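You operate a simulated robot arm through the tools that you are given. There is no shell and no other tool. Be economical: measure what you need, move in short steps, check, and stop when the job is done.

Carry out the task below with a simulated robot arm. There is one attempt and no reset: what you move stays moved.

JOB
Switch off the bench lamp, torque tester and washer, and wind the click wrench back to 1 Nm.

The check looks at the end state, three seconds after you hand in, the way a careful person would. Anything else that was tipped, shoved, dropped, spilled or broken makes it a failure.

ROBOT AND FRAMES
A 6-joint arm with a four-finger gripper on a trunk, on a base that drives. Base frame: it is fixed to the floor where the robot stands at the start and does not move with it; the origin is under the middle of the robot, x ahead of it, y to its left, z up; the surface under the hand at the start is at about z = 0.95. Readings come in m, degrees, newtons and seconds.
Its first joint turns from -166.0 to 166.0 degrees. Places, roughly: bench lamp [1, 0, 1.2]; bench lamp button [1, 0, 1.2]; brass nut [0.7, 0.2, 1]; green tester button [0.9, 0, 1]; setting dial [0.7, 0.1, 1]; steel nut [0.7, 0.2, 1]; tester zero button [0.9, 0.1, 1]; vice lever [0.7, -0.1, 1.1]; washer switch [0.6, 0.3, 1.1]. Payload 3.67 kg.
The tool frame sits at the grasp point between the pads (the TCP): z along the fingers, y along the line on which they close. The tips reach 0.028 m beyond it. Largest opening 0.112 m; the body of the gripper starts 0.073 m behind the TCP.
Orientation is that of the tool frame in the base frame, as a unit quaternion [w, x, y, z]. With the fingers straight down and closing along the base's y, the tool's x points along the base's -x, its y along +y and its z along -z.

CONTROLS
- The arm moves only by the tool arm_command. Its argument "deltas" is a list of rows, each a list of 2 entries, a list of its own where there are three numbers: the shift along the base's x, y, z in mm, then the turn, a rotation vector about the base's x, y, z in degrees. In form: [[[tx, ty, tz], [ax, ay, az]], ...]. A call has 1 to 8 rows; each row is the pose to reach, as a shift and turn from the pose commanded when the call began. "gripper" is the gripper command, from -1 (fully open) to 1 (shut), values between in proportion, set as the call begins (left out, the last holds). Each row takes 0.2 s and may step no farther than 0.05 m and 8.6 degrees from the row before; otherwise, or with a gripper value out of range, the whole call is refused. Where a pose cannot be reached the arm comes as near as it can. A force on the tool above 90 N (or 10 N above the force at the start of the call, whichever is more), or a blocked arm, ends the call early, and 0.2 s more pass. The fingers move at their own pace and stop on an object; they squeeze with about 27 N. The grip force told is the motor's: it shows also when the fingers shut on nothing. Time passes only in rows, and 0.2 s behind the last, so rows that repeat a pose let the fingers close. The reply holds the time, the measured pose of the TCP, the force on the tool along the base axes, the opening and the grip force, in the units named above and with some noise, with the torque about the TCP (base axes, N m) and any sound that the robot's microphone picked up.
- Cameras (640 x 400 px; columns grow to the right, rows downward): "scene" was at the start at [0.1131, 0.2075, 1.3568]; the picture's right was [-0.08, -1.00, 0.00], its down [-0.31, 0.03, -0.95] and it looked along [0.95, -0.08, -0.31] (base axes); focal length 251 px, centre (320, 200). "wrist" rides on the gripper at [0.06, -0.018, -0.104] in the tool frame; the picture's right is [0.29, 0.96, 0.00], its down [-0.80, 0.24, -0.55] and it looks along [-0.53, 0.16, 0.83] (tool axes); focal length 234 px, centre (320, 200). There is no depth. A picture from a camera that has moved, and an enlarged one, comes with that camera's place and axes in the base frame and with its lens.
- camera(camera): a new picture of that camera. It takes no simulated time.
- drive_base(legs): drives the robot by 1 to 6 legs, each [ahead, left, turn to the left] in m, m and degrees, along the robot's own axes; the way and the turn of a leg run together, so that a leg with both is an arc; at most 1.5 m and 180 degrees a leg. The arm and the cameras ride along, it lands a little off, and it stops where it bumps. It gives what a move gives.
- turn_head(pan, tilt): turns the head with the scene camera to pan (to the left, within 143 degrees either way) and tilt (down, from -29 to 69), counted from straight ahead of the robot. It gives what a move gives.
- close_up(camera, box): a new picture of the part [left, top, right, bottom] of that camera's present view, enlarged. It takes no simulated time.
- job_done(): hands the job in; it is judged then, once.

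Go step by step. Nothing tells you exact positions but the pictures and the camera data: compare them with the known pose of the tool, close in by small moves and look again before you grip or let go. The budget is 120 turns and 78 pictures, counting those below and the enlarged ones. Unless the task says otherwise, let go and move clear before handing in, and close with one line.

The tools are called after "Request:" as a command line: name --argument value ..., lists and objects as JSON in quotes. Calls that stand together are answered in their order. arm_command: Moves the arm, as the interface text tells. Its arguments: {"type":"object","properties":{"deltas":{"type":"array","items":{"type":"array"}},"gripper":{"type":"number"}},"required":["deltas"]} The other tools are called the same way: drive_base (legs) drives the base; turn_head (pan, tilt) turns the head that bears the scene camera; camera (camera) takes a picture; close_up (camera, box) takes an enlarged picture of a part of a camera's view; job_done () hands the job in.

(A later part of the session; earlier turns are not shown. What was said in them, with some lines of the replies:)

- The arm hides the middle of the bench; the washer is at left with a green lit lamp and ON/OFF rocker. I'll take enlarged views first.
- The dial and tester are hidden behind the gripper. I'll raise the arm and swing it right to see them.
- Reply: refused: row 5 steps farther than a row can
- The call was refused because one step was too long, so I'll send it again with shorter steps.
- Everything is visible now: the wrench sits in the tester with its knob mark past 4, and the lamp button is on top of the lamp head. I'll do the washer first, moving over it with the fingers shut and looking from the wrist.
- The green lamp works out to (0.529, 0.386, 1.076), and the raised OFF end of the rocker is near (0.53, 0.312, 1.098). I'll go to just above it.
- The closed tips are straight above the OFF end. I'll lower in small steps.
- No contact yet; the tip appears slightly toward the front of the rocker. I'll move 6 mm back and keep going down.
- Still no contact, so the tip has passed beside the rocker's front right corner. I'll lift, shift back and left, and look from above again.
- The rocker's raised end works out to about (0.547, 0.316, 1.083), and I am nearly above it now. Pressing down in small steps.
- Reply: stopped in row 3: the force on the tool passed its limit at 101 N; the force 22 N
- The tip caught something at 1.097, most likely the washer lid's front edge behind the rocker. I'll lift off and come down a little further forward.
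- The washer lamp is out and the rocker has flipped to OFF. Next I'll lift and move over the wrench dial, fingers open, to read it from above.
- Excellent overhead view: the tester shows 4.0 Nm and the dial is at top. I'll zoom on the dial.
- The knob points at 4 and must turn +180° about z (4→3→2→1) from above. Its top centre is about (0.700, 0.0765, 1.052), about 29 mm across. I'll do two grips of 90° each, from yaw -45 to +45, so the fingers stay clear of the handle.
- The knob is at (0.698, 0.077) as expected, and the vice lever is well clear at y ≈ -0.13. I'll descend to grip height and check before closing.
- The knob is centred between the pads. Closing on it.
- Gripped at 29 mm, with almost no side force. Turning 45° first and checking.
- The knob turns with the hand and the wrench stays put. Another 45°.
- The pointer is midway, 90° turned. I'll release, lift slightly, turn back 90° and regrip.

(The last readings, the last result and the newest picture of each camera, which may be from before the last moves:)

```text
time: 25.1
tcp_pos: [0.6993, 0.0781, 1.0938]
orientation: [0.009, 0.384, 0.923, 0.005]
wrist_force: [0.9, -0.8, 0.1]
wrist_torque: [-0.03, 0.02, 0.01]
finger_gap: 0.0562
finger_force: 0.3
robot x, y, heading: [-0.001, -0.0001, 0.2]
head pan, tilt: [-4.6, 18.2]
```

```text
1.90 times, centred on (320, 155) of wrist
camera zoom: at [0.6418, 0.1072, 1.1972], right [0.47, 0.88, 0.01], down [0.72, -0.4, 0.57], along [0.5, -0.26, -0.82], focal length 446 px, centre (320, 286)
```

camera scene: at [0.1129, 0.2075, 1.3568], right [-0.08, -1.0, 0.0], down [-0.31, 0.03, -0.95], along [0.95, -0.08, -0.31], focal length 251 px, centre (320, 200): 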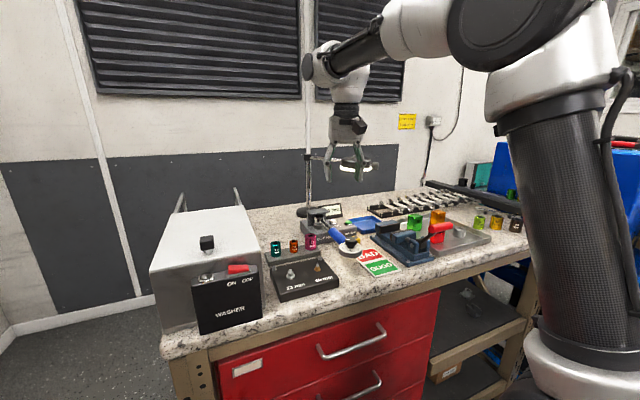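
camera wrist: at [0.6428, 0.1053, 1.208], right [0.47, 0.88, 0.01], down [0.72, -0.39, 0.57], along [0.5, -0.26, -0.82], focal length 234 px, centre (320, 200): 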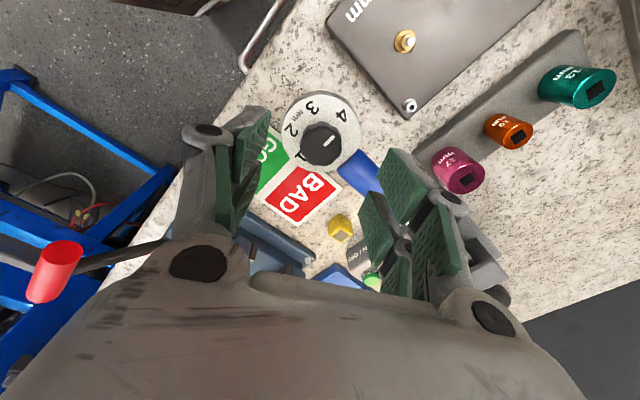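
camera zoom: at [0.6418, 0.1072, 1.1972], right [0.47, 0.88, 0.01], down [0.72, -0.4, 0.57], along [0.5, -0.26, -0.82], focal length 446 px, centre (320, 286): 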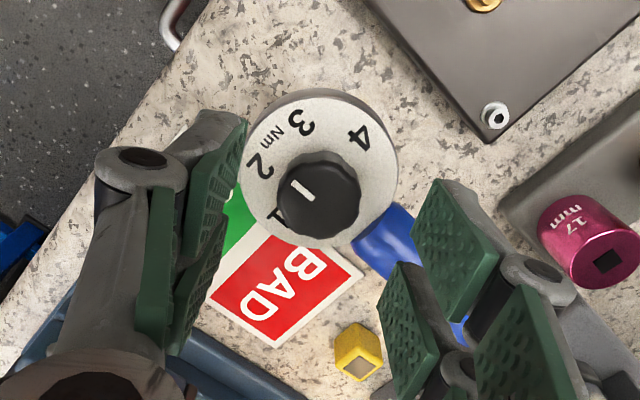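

The pointer sits between 2 and 3 as expected. Lowering, gripping and turning the first half of the remaining 90°.

Request:
arm_command --deltas '[[[0, 0, -15], [0, 0, 0]], [[0, 0, -29], [0, 0, 0]], [[0, 0, -29], [0, 0, 0]]]'

Request:
arm_command --deltas '[[[0, 0, 0], [0, 0, 0]], [[0, 0, 0], [0, 0, 0]], [[0, 0, 0], [0, 0, 8]], [[0, 0, 0], [0, 0, 16]], [[0, 0, 0], [0, 0, 24]], [[0, 0, 0], [0, 0, 32]], [[0, 0, 0], [0, 0, 40]], [[0, 0, 0], [0, 0, 45]]]' --gripper 1

Request:
arm_command --deltas '[[[0, 0, 0], [0, 0, 8]], [[0, 0, 0], [0, 0, 16]], [[0, 0, 0], [0, 0, 24]], [[0, 0, 0], [0, 0, 32]], [[0, 0, 0], [0, 0, 40]], [[0, 0, 0], [0, 0, 45]], [[0, 0, 0], [0, 0, 45]]]'

Request:
close_up --camera "wrist" --box '[200, 50, 440, 260]'

```text
time: 25.9
tcp_pos: [0.6986, 0.0787, 1.0648]
orientation: [0.008, 0.382, 0.924, 0.005]
wrist_force: [-0.6, 0.0, 0.2]
wrist_torque: [-0.01, 0.05, 0.03]
finger_gap: 0.0559
finger_force: 0.0
robot x, y, heading: [-0.0033, 0.0004, -0.0]
head pan, tilt: [-4.6, 18.2]
```

```text
time: 27.7
tcp_pos: [0.6984, 0.0782, 1.0642]
orientation: [0.006, -0.002, 1.0, 0.006]
wrist_force: [-4.8, -2.3, 4.6]
wrist_torque: [-0.12, 0.22, -0.01]
finger_gap: 0.0288
finger_force: 45.3
robot x, y, heading: [0.0006, -0.0003, -0.1]
head pan, tilt: [-4.6, 18.2]
```

```text
time: 29.3
tcp_pos: [0.7003, 0.0787, 1.0647]
orientation: [0.004, -0.384, 0.923, 0.01]
wrist_force: [2.1, -0.1, 6.6]
wrist_torque: [0.28, -0.46, -0.08]
finger_gap: 0.0284
finger_force: 45.4
robot x, y, heading: [0.0013, 0.0008, -0.0]
head pan, tilt: [-4.6, 18.2]
```

```text
1.90 times, centred on (320, 155) of wrist
camera zoom: at [0.6698, 0.0207, 1.1681], right [-0.88, 0.47, 0.01], down [0.39, 0.72, 0.57], along [0.26, 0.5, -0.82], focal length 446 px, centre (320, 286)
```

zoom: 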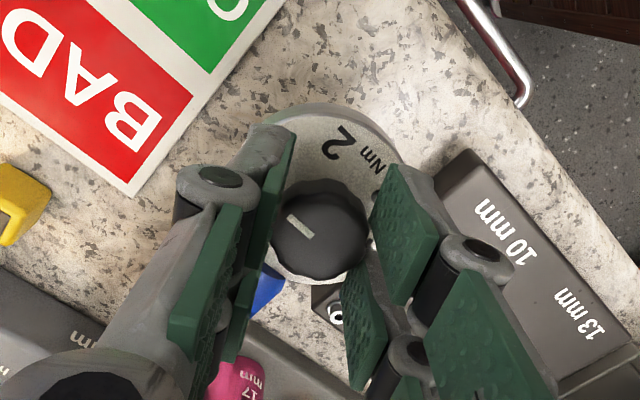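

The pointer has swung round toward 1. I'll release, lift and go back to the overhead viewpoint to read it.

Request:
arm_command --deltas '[[[0, 0, 0], [0, 0, 0]], [[0, 0, 0], [0, 0, 0]], [[0, 0, 20], [0, 0, 0]], [[0, 0, 50], [0, 0, -8]], [[0, 0, 80], [0, 0, -16]], [[0, 0, 110], [0, 0, -24]], [[0, 0, 130], [0, 0, -32]], [[0, 0, 155], [0, 0, -40]]]' --gripper 0

Request:
arm_command --deltas '[[[20, 5, 0], [0, 0, -5]], [[45, 12, 0], [0, 0, -5]], [[60, 14, 0], [0, 0, -5]], [[60, 14, 0], [0, 0, -5]]]'

Request:
close_up --camera "wrist" --box '[280, 0, 360, 80]'

Request:
close_up --camera "scene" --box '[250, 130, 450, 280]'

```text
time: 31.1
tcp_pos: [0.6994, 0.0774, 1.2214]
orientation: [0.006, -0.043, 0.999, 0.007]
wrist_force: [-0.1, 0.3, -1.6]
wrist_torque: [0.02, -0.03, -0.02]
finger_gap: 0.056
finger_force: 0.1
robot x, y, heading: [0.0022, -0.0007, -0.1]
head pan, tilt: [-4.6, 18.2]
```

```text
time: 32.1
tcp_pos: [0.7597, 0.0928, 1.2198]
orientation: [0.006, -0.001, 1.0, 0.007]
wrist_force: [-0.5, 0.3, 0.1]
wrist_torque: [-0.01, -0.03, -0.03]
finger_gap: 0.0557
finger_force: 0.1
robot x, y, heading: [-0.0025, -0.0009, -0.2]
head pan, tilt: [-4.6, 18.2]
```

```text
5.00 times, centred on (320, 40) of wrist
camera zoom: at [0.6979, 0.072, 1.3236], right [-0.29, 0.96, 0.01], down [0.79, 0.23, 0.57], along [0.54, 0.17, -0.82], focal length 1171 px, centre (320, 1000)
```

zoom: 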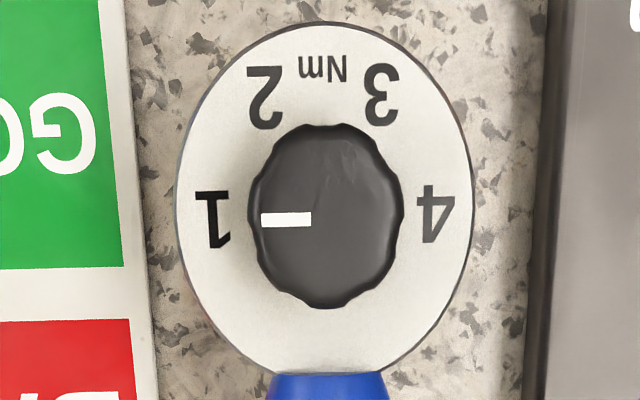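

```text
2.67 times, centred on (350, 205) of scene
camera zoom: at [0.1131, 0.2074, 1.3568], right [-0.08, -1.0, 0.0], down [-0.31, 0.03, -0.95], along [0.95, -0.08, -0.31], focal length 668 px, centre (240, 187)
```

zoom: 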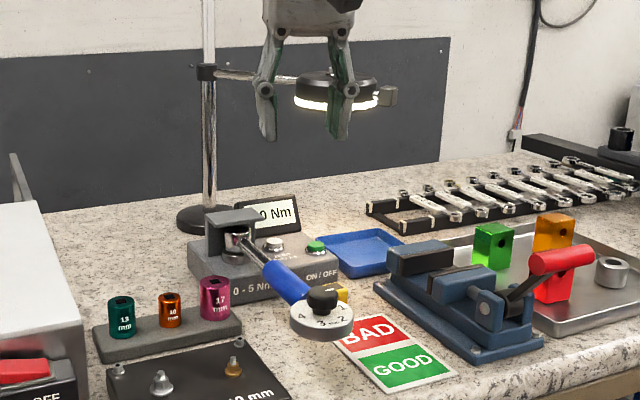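

The dial reads 1, straight opposite 4, and nothing else has moved. The tester button works out to (0.917, 0.039, 1.010), close under the lamp, so I'll tilt the hand 40° forward. That also shows the lamp to the wrist camera.

Request:
arm_command --deltas '[[[-15, -10, 0], [0, -8, 0]], [[-30, -20, 0], [0, -16, 0]], [[-45, -30, 0], [0, -24, 0]], [[-60, -40, 0], [0, -32, 0]], [[-80, -50, 0], [0, -40, 0]]]'

Request:
camera --camera "wrist"

Request:
camera --camera "scene"

```text
time: 33.3
tcp_pos: [0.6804, 0.0434, 1.2185]
orientation: [0.348, -0.003, 0.938, 0.007]
wrist_force: [0.5, -0.3, -0.8]
wrist_torque: [-0.04, -0.01, -0.02]
finger_gap: 0.056
finger_force: 0.0
robot x, y, heading: [0.0021, -0.0018, -0.1]
head pan, tilt: [-4.6, 18.2]
```

```text
34 pictures are left
camera wrist: at [0.5669, 0.0224, 1.2588], right [-0.23, 0.96, -0.18], down [0.24, 0.23, 0.94], along [0.94, 0.17, -0.28], focal length 234 px, centre (320, 200)
```

wrist: 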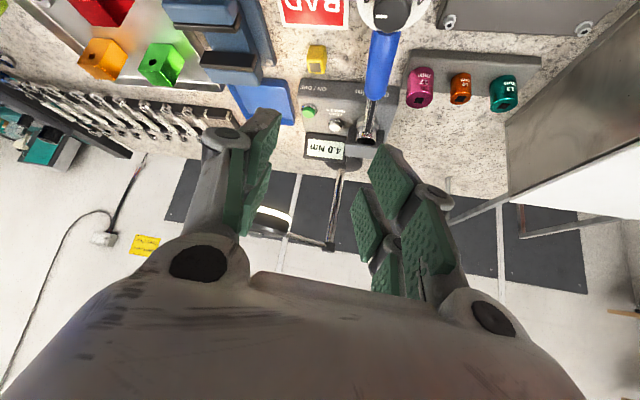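

```text
33 pictures are left
camera scene: at [0.1136, 0.2078, 1.3567], right [-0.08, -1.0, 0.0], down [-0.31, 0.02, -0.95], along [0.95, -0.08, -0.31], focal length 251 px, centre (320, 200)
```

scene: 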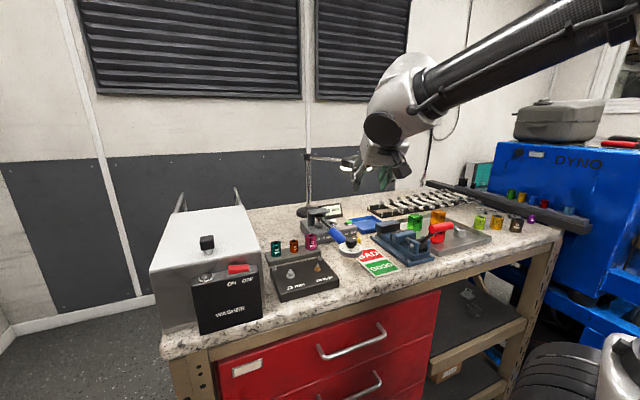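

Request:
close_up --camera "wrist" --box '[230, 90, 370, 260]'

```text
2.35 times, centred on (300, 175) of wrist
camera zoom: at [0.5669, 0.0224, 1.2588], right [-0.23, 0.96, -0.18], down [0.24, 0.23, 0.94], along [0.94, 0.17, -0.28], focal length 551 px, centre (367, 259)
```

zoom: 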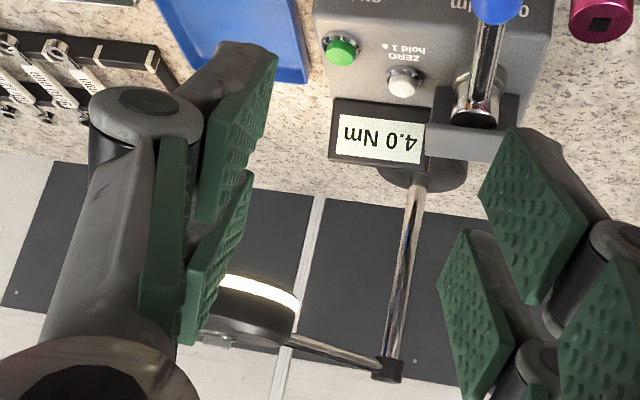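

The lamp head is centred near (1.012, -0.002) with radius 0.056, its underside near z 1.175 and its button top near z 1.228. I'll use a 25° tilt, fingers shut, and move in front of the lamp above the green button.

Request:
arm_command --deltas '[[[20, 0, -30], [0, 7.5, 0]], [[55, 0, -60], [0, 15, 0]], [[95, -1, -85], [0, 15, 0]], [[140, -2, -100], [0, 15, 0]], [[185, -3, -115], [0, 15, 0]], [[228, -4, -130], [0, 15, 0]], [[228, -4, -138], [0, 15, 0]]]' --gripper 1

Request:
close_up --camera "scene" --box '[300, 150, 400, 250]'

Request:
camera --camera "wrist"

```text
time: 34.9
tcp_pos: [0.9069, 0.039, 1.0819]
orientation: [0.223, -0.003, 0.975, 0.006]
wrist_force: [-0.1, 0.2, 0.4]
wrist_torque: [-0.02, 0.01, 0.01]
finger_gap: 0.0
finger_force: 26.8
robot x, y, heading: [0.0027, 0.0011, -0.1]
head pan, tilt: [-4.6, 18.2]
```

```text
4.00 times, centred on (350, 200) of scene
camera zoom: at [0.113, 0.2074, 1.3568], right [-0.08, -1.0, 0.0], down [-0.31, 0.03, -0.95], along [0.95, -0.08, -0.31], focal length 1002 px, centre (200, 200)
```

zoom: 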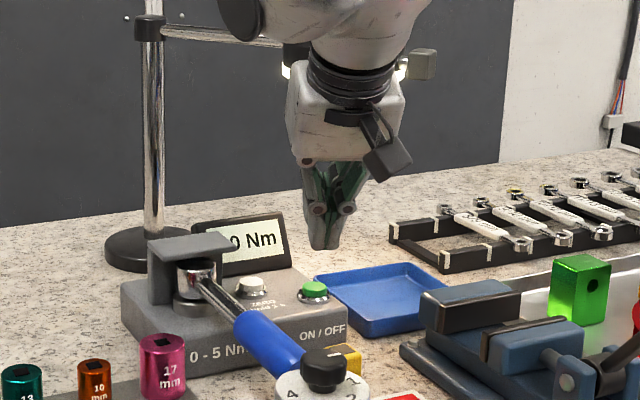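

```text
30 pictures are left
camera wrist: at [0.8087, 0.0174, 1.1495], right [-0.27, 0.96, -0.11], down [0.48, 0.23, 0.85], along [0.84, 0.17, -0.52], focal length 234 px, centre (320, 200)
```

wrist: 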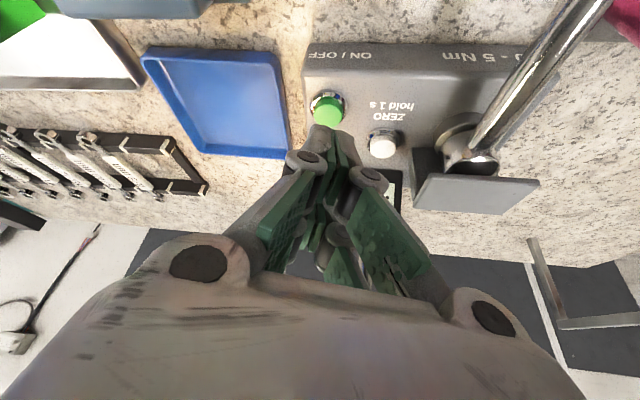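

The tip is right above the green button (0.915, 0.037). Lowering.

Request:
arm_command --deltas '[[[0, -1, -20], [0, 0, 0]], [[0, -1, -34], [0, 0, 0]], [[0, -1, -38], [0, 0, 0]]]'

Request:
close_up --camera "scene" --box '[310, 190, 370, 240]'

```text
time: 35.7
tcp_pos: [0.9064, 0.0384, 1.0435]
orientation: [0.223, -0.003, 0.975, 0.007]
wrist_force: [-0.6, 0.2, -0.3]
wrist_torque: [-0.01, -0.05, -0.02]
finger_gap: 0.0
finger_force: 26.3
robot x, y, heading: [0.0043, -0.0, 0.2]
head pan, tilt: [-4.6, 18.2]
```

```text
8.00 times, centred on (340, 215) of scene
camera zoom: at [0.1131, 0.2074, 1.3568], right [-0.08, -1.0, 0.0], down [-0.31, 0.03, -0.95], along [0.95, -0.08, -0.31], focal length 2005 px, centre (160, 80)
```

zoom: 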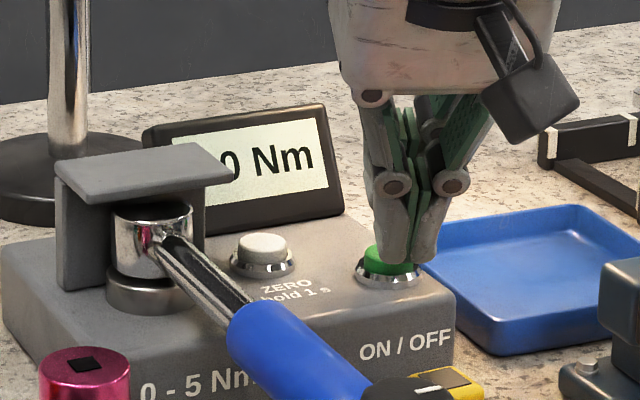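

The tip sits a few mm right of the button's centre. I'll shift left 6 mm and press.

Request:
arm_command --deltas '[[[0, 6, 3], [0, 0, 0]], [[0, 6, -2], [0, 0, 0]], [[0, 6, -5], [0, 0, 0]], [[0, 6, -7], [0, 0, 0]]]'

Request:
close_up --camera "scene" --box '[310, 190, 370, 240]'

```text
time: 36.7
tcp_pos: [0.9066, 0.0441, 1.0373]
orientation: [0.222, -0.003, 0.975, 0.007]
wrist_force: [-0.3, 0.5, -0.2]
wrist_torque: [-0.03, -0.03, -0.01]
finger_gap: 0.0
finger_force: 27.2
robot x, y, heading: [0.0015, 0.0026, 0.2]
head pan, tilt: [-4.6, 18.2]
```

```text
8.00 times, centred on (340, 215) of scene
camera zoom: at [0.1131, 0.2075, 1.3568], right [-0.08, -1.0, 0.0], down [-0.31, 0.03, -0.95], along [0.95, -0.08, -0.31], focal length 2005 px, centre (160, 80)
```

zoom: 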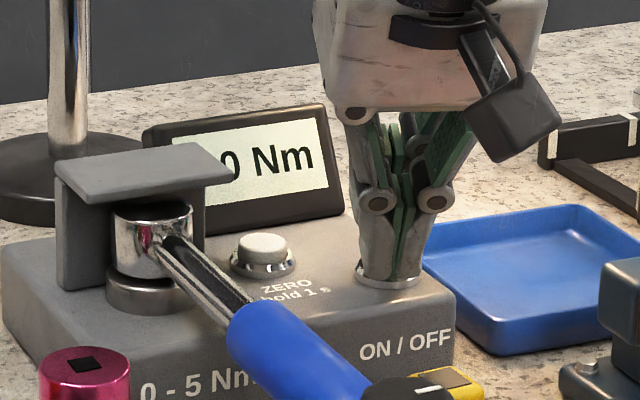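

Request:
arm_command --deltas '[[[0, 0, -2], [0, 0, 0]], [[0, 0, -4], [0, 0, 0]], [[0, 0, -6], [0, 0, 0]]]'

Request:
close_up --camera "scene" --box '[310, 190, 370, 240]'

```text
time: 37.5
tcp_pos: [0.9068, 0.0447, 1.0314]
orientation: [0.223, -0.002, 0.975, 0.007]
wrist_force: [0.4, -0.4, 0.1]
wrist_torque: [0.0, -0.04, -0.01]
finger_gap: 0.0
finger_force: 27.1
robot x, y, heading: [-0.0015, -0.0032, 0.1]
head pan, tilt: [-4.6, 18.2]
```

```text
8.00 times, centred on (340, 215) of scene
camera zoom: at [0.1131, 0.2074, 1.3568], right [-0.08, -1.0, 0.0], down [-0.31, 0.03, -0.95], along [0.95, -0.08, -0.31], focal length 2005 px, centre (160, 80)
```

zoom: 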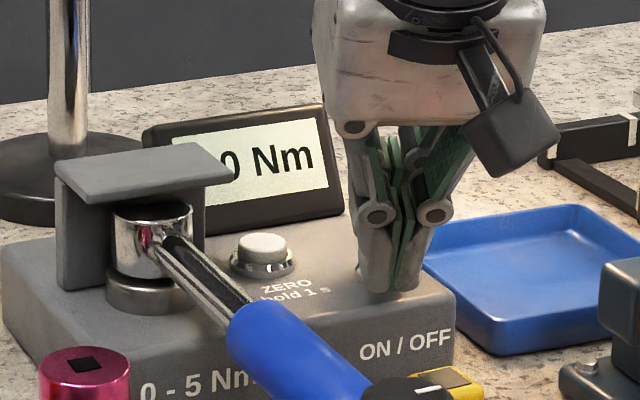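

No contact: the tip seems to be just in front of the button. I'll look from the wrist.

Request:
close_up --camera "wrist" --box '[260, 60, 420, 180]'

```text
3.33 times, centred on (340, 120) of wrist
camera zoom: at [0.8085, 0.0235, 1.0985], right [-0.27, 0.96, -0.11], down [0.48, 0.23, 0.85], along [0.84, 0.17, -0.52], focal length 781 px, centre (253, 467)
```

zoom: 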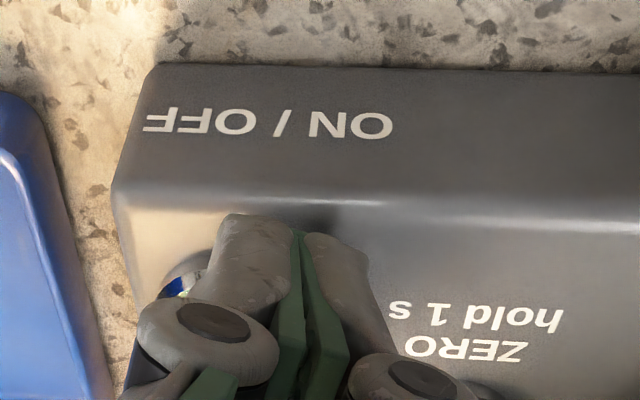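

The wrist view shows the tip in front of and slightly left of the button. I'll lift, move 17 mm forward and 5 mm right, and look again.

Request:
arm_command --deltas '[[[0, 0, 20], [0, 0, 0]], [[17, -5, 20], [0, 0, 0]]]'

Request:
close_up --camera "wrist" --box '[260, 60, 420, 180]'

Request:
close_up --camera "scene" --box '[300, 150, 380, 240]'

```text
time: 38.1
tcp_pos: [0.9252, 0.0398, 1.0528]
orientation: [0.223, -0.003, 0.975, 0.007]
wrist_force: [-0.1, 0.3, 0.3]
wrist_torque: [0.03, -0.02, -0.01]
finger_gap: 0.0
finger_force: 27.2
robot x, y, heading: [0.001, -0.0022, -0.2]
head pan, tilt: [-4.6, 18.2]
```

```text
3.33 times, centred on (340, 120) of wrist
camera zoom: at [0.8255, 0.0194, 1.1191], right [-0.27, 0.96, -0.11], down [0.48, 0.23, 0.85], along [0.84, 0.17, -0.52], focal length 781 px, centre (253, 467)
```

zoom: 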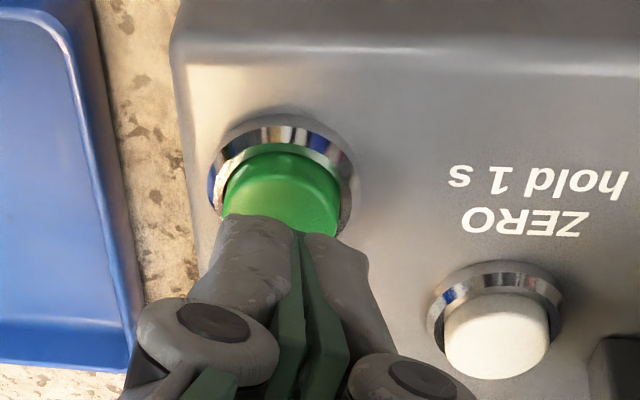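

```text
4.44 times, centred on (340, 195) of scene
camera zoom: at [0.113, 0.2075, 1.3568], right [-0.08, -1.0, 0.0], down [-0.31, 0.03, -0.95], along [0.95, -0.08, -0.31], focal length 1114 px, centre (231, 222)
```

zoom: 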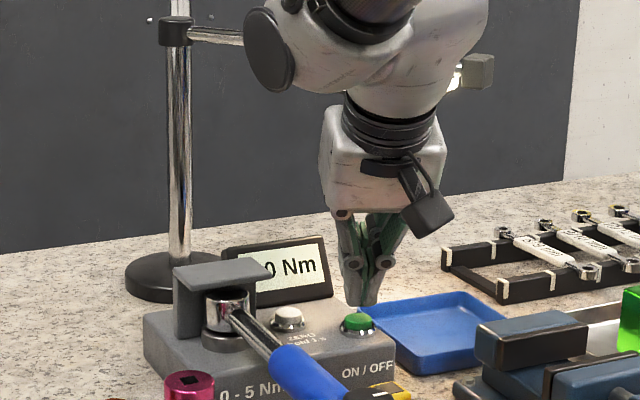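

Comparing both views, the lowest finger corner is about 17 mm behind and 27 mm below the TCP, while the button is at (0.914, 0.037, 1.010). I'll shift 6 mm forward and 3 mm right, then press down from there.

Request:
arm_command --deltas '[[[6, -3, -4], [0, 0, 0]], [[6, -3, -10], [0, 0, 0]], [[6, -3, -14], [0, 0, 0]], [[6, -3, -17], [0, 0, 0]]]'

Request:
close_up --camera "scene" --box '[310, 190, 370, 240]'

Request:
close_up --camera "wrist" --box '[260, 60, 420, 180]'

```text
time: 39.1
tcp_pos: [0.9297, 0.0364, 1.0338]
orientation: [0.223, -0.002, 0.975, 0.007]
wrist_force: [-0.2, 1.3, 2.0]
wrist_torque: [0.03, 0.0, -0.02]
finger_gap: 0.0059
finger_force: 35.4
robot x, y, heading: [0.0002, 0.0007, -0.1]
head pan, tilt: [-4.6, 18.2]
heard: click
```

```text
8.00 times, centred on (340, 215) of scene
camera zoom: at [0.1131, 0.2075, 1.3568], right [-0.08, -1.0, 0.0], down [-0.31, 0.03, -0.95], along [0.95, -0.08, -0.31], focal length 2005 px, centre (160, 80)
```

zoom: 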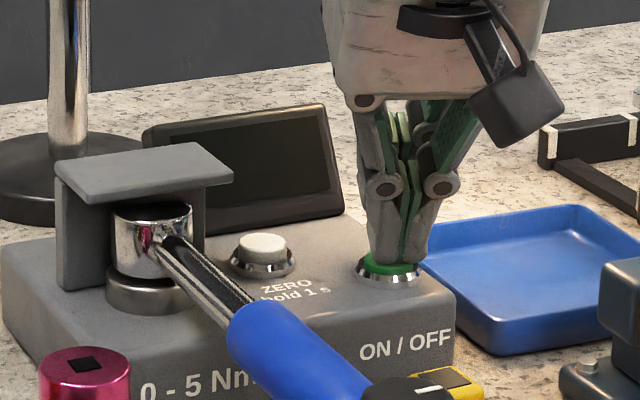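

```text
3.33 times, centred on (340, 120) of wrist
camera zoom: at [0.8313, 0.0157, 1.1016], right [-0.27, 0.96, -0.11], down [0.48, 0.23, 0.85], along [0.84, 0.17, -0.52], focal length 781 px, centre (253, 467)
```

zoom: 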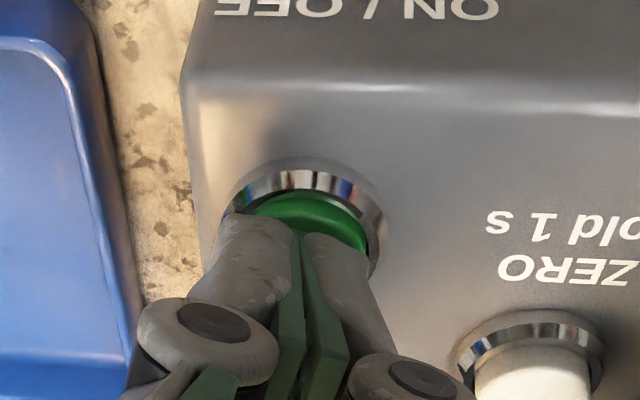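

Click heard and the tester display is dark. I'll lift, back away from under the lamp and rise above lamp height with the hand tilted 40°.

Request:
arm_command --deltas '[[[-2, 0, 20], [0, 0, 0]], [[-35, 0, 45], [0, 0, 0]], [[-70, -5, 75], [0, -3, 0]], [[-90, -10, 115], [0, -7, 0]], [[-100, -15, 160], [0, -15, 0]], [[-100, -25, 205], [0, -15, 0]], [[-100, -35, 250], [0, -15, 0]], [[-100, -38, 290], [0, -15, 0]]]'

Request:
camera --camera "wrist"

Request:
camera --camera "scene"

```text
time: 40.9
tcp_pos: [0.8313, -0.0016, 1.3228]
orientation: [0.347, -0.003, 0.938, 0.007]
wrist_force: [0.5, -1.1, -0.3]
wrist_torque: [0.02, 0.04, 0.01]
finger_gap: 0.0002
finger_force: 35.7
robot x, y, heading: [-0.0003, 0.003, 0.2]
head pan, tilt: [-4.6, 18.2]
```

```text
21 pictures are left
camera wrist: at [0.7177, -0.0225, 1.3633], right [-0.23, 0.96, -0.18], down [0.24, 0.23, 0.94], along [0.94, 0.17, -0.28], focal length 234 px, centre (320, 200)
```

wrist: 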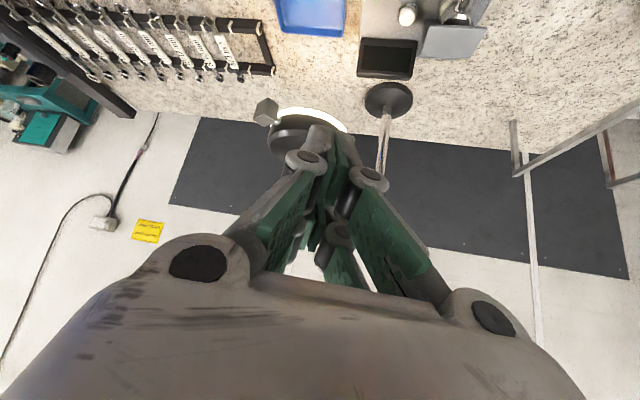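

```text
20 pictures are left
camera scene: at [0.1133, 0.2075, 1.3568], right [-0.08, -1.0, 0.0], down [-0.31, 0.03, -0.95], along [0.95, -0.08, -0.31], focal length 251 px, centre (320, 200)
```

scene: 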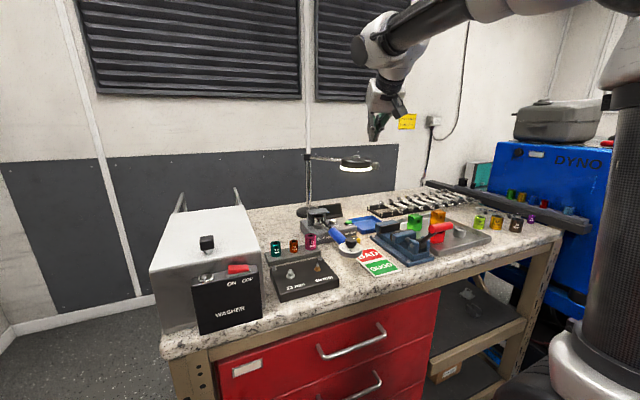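

The lamp head is centred near (1.00, -0.004). I'll move forward to hover above its button.

Request:
arm_command --deltas '[[[45, 0, 0], [0, 0, 0]], [[90, 0, 0], [0, 0, 0]], [[135, 0, -5], [0, 0, 0]], [[165, 0, -10], [0, 0, 0]], [[165, 0, -10], [0, 0, 0]]]'

Request:
close_up --camera "scene" --box '[320, 110, 400, 180]'

Request:
close_up --camera "wrist" --box '[240, 60, 420, 180]'

```text
time: 42.1
tcp_pos: [0.9953, -0.0025, 1.3145]
orientation: [0.348, -0.003, 0.938, 0.007]
wrist_force: [-0.2, 0.2, -0.2]
wrist_torque: [0.03, -0.01, -0.05]
finger_gap: 0.0
finger_force: 36.3
robot x, y, heading: [-0.0008, 0.0013, -0.1]
head pan, tilt: [-4.6, 18.2]
```

```text
5.71 times, centred on (360, 145) of scene
camera zoom: at [0.1131, 0.2074, 1.3568], right [-0.08, -1.0, 0.0], down [-0.31, 0.03, -0.95], along [0.95, -0.08, -0.31], focal length 1432 px, centre (91, 514)
```

zoom: 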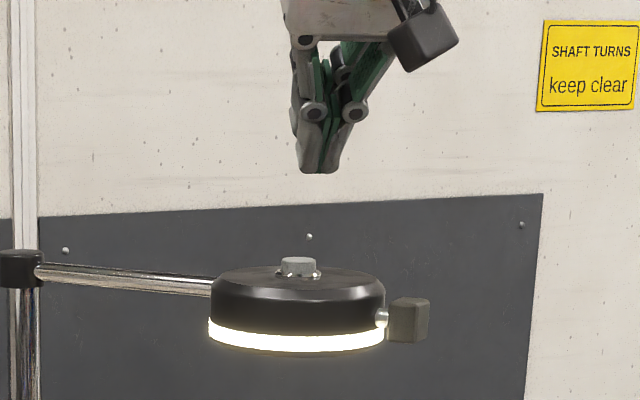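

```text
3.33 times, centred on (330, 120) of wrist
camera zoom: at [0.8826, -0.0228, 1.3541], right [-0.23, 0.96, -0.18], down [0.24, 0.23, 0.94], along [0.94, 0.17, -0.28], focal length 781 px, centre (287, 467)
```

zoom: 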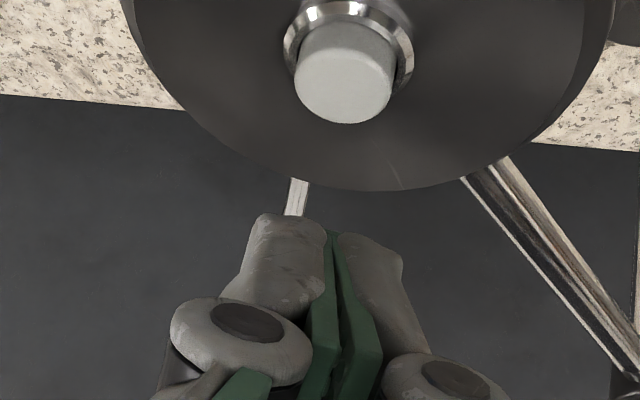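

Both views agree: tip at (0.986, -0.004, 1.284), button top at (1.014, -0.0015, 1.229). Moving over it and down to just above contact.

Request:
arm_command --deltas '[[[29, 2.5, 0], [0, 0, 0]], [[29, 2.5, -25], [0, 0, 0]], [[29, 2.5, -46], [0, 0, 0]], [[29, 2.5, -46], [0, 0, 0]]]'

Request:
close_up --camera "scene" --box '[320, 120, 400, 180]'

Request:
close_up --camera "wrist" --box '[240, 60, 420, 180]'

```text
time: 43.1
tcp_pos: [1.0242, 0.0016, 1.2689]
orientation: [0.349, -0.003, 0.937, 0.007]
wrist_force: [0.2, 0.5, 1.3]
wrist_torque: [0.03, -0.03, -0.01]
finger_gap: 0.0
finger_force: 35.5
robot x, y, heading: [-0.0008, -0.0017, -0.1]
head pan, tilt: [-4.6, 18.2]
```

```text
6.67 times, centred on (360, 150) of scene
camera zoom: at [0.1131, 0.2074, 1.3568], right [-0.08, -1.0, 0.0], down [-0.31, 0.03, -0.95], along [0.95, -0.08, -0.31], focal length 1671 px, centre (53, 533)
```

zoom: 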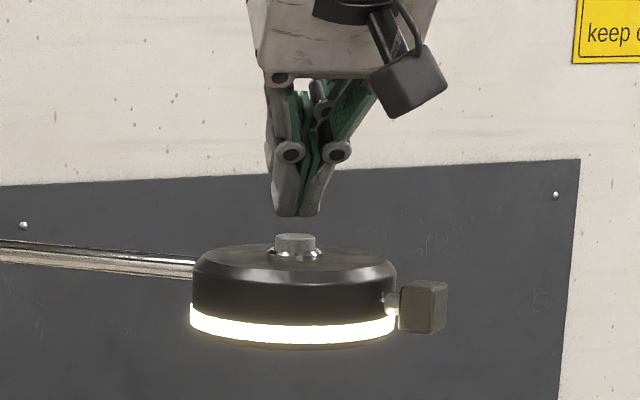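

```text
3.33 times, centred on (330, 120) of wrist
camera zoom: at [0.9111, -0.0197, 1.3083], right [-0.23, 0.96, -0.18], down [0.24, 0.23, 0.94], along [0.94, 0.17, -0.28], focal length 781 px, centre (287, 467)
```

zoom: 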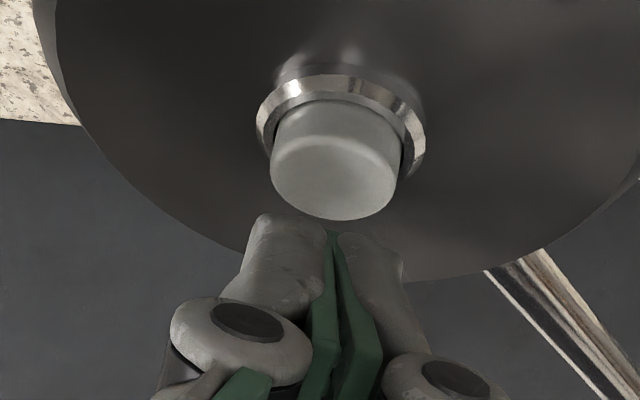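

Aligned about 10–13 mm above the button. Pressing down in small steps.

Request:
arm_command --deltas '[[[1, 0, -6], [0, 0, 0]], [[1, 0, -9], [0, 0, 0]], [[1, 0, -11], [0, 0, 0]], [[1, 0, -12.5], [0, 0, 0]]]'

Request:
close_up --camera "scene" --box '[320, 120, 400, 180]'

```text
time: 44.1
tcp_pos: [1.0257, -0.0002, 1.255]
orientation: [0.348, -0.004, 0.937, 0.007]
wrist_force: [0.8, 0.3, 1.5]
wrist_torque: [-0.02, 0.0, 0.01]
finger_gap: 0.0
finger_force: 35.4
robot x, y, heading: [-0.002, 0.0016, -0.1]
head pan, tilt: [-4.6, 18.2]
heard: click
```

```text
6.67 times, centred on (360, 150) of scene
camera zoom: at [0.1131, 0.2075, 1.3568], right [-0.08, -1.0, 0.0], down [-0.31, 0.03, -0.95], along [0.95, -0.08, -0.31], focal length 1671 px, centre (53, 533)
```

zoom: 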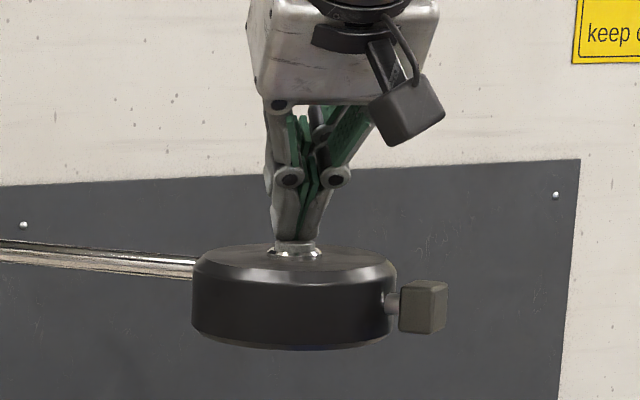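

The lamp clicked off. Lifting straight up, backing away, then a last look around.

Request:
arm_command --deltas '[[[0, 0, 20], [0, 0, 0]], [[0, 0, 60], [0, 0, 0]], [[-40, 0, 80], [0, 0, 0]], [[-85, 0, 80], [0, 0, 0]], [[-130, -15, 80], [0, 0, 0]], [[-170, -40, 80], [0, 0, 0]], [[-200, -75, 80], [0, 0, 0]], [[-220, -115, 80], [0, 0, 0]]]'

Request:
camera --camera "scene"

Request:
close_up --camera "scene" --box '[290, 140, 450, 280]'

Request:
close_up --camera "scene" --box '[330, 225, 370, 260]'

Request:
close_up --camera "scene" --box '[140, 190, 300, 340]'

```text
time: 45.9
tcp_pos: [0.8053, -0.114, 1.3359]
orientation: [0.348, -0.003, 0.938, 0.006]
wrist_force: [0.1, -0.6, -0.2]
wrist_torque: [-0.03, -0.01, -0.02]
finger_gap: 0.0
finger_force: 36.2
robot x, y, heading: [-0.0006, 0.0028, 0.2]
head pan, tilt: [-4.6, 18.2]
```

```text
14 pictures are left
camera scene: at [0.1133, 0.2078, 1.3567], right [-0.08, -1.0, 0.0], down [-0.31, 0.02, -0.95], along [0.95, -0.08, -0.31], focal length 251 px, centre (320, 200)
```

scene: 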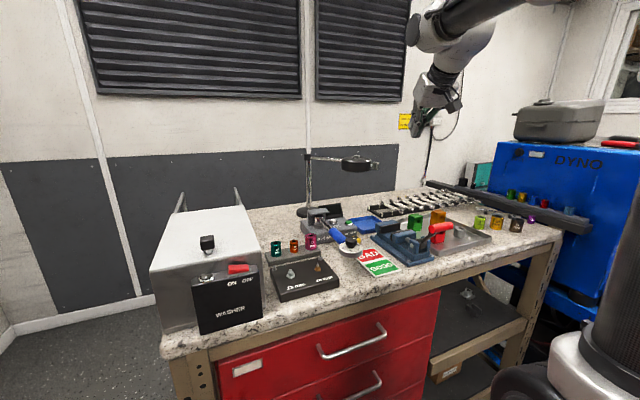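

```text
2.86 times, centred on (370, 210) of scene
camera zoom: at [0.1133, 0.2078, 1.3567], right [-0.08, -1.0, 0.0], down [-0.31, 0.02, -0.95], along [0.95, -0.08, -0.31], focal length 716 px, centre (177, 171)
```

zoom: 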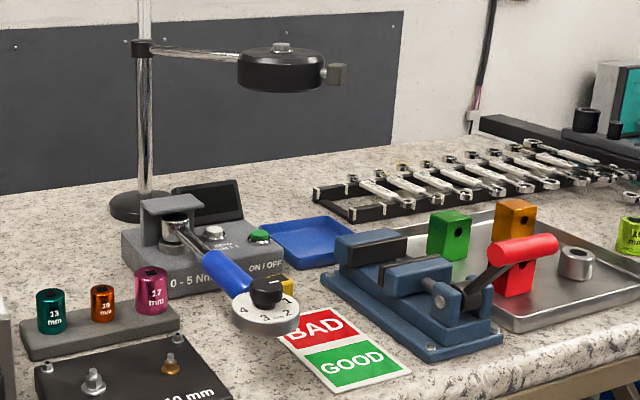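

```text
11.43 times, centred on (350, 242) of scene
camera zoom: at [0.1133, 0.2078, 1.3567], right [-0.08, -1.0, 0.0], down [-0.31, 0.02, -0.95], along [0.95, -0.08, -0.31], focal length 2864 px, centre (-23, -286)
```

zoom: 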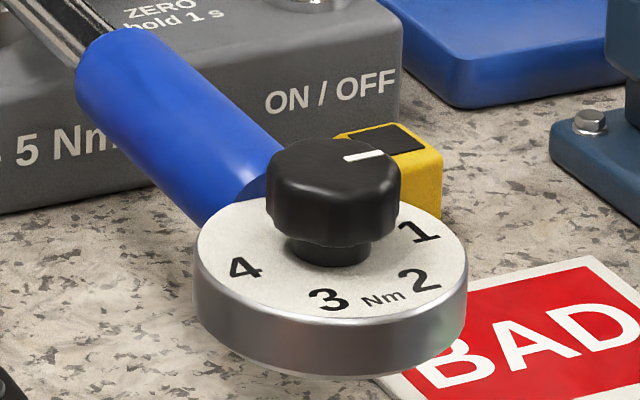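

```text
2.67 times, centred on (220, 265) of scene
camera zoom: at [0.1133, 0.2078, 1.3567], right [-0.08, -1.0, 0.0], down [-0.31, 0.02, -0.95], along [0.95, -0.08, -0.31], focal length 668 px, centre (587, 27)
```

zoom: 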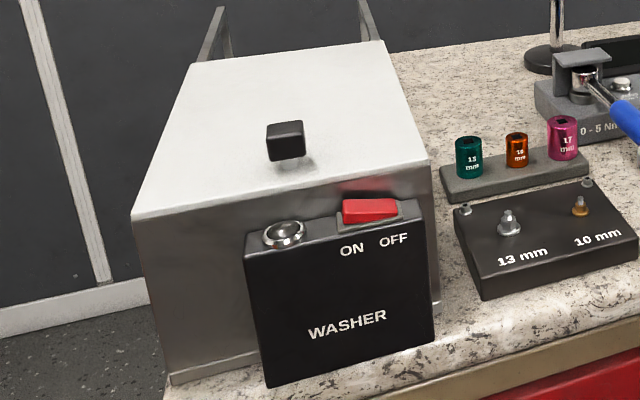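

Lamp, tester and washer are all dark, the dial reads 1, everything else is where it was, and the arm is clear. Handing in.

Request:
job_done

```text
The job is handed in.
```

The bench lamp, torque tester and washer are switched off, and the click wrench is wound back to 1 Nm. While working on the washer switch, one press landed on something beside it at about 101 N, most likely the lid edge. Nothing looked moved or damaged in the pictures afterwards.
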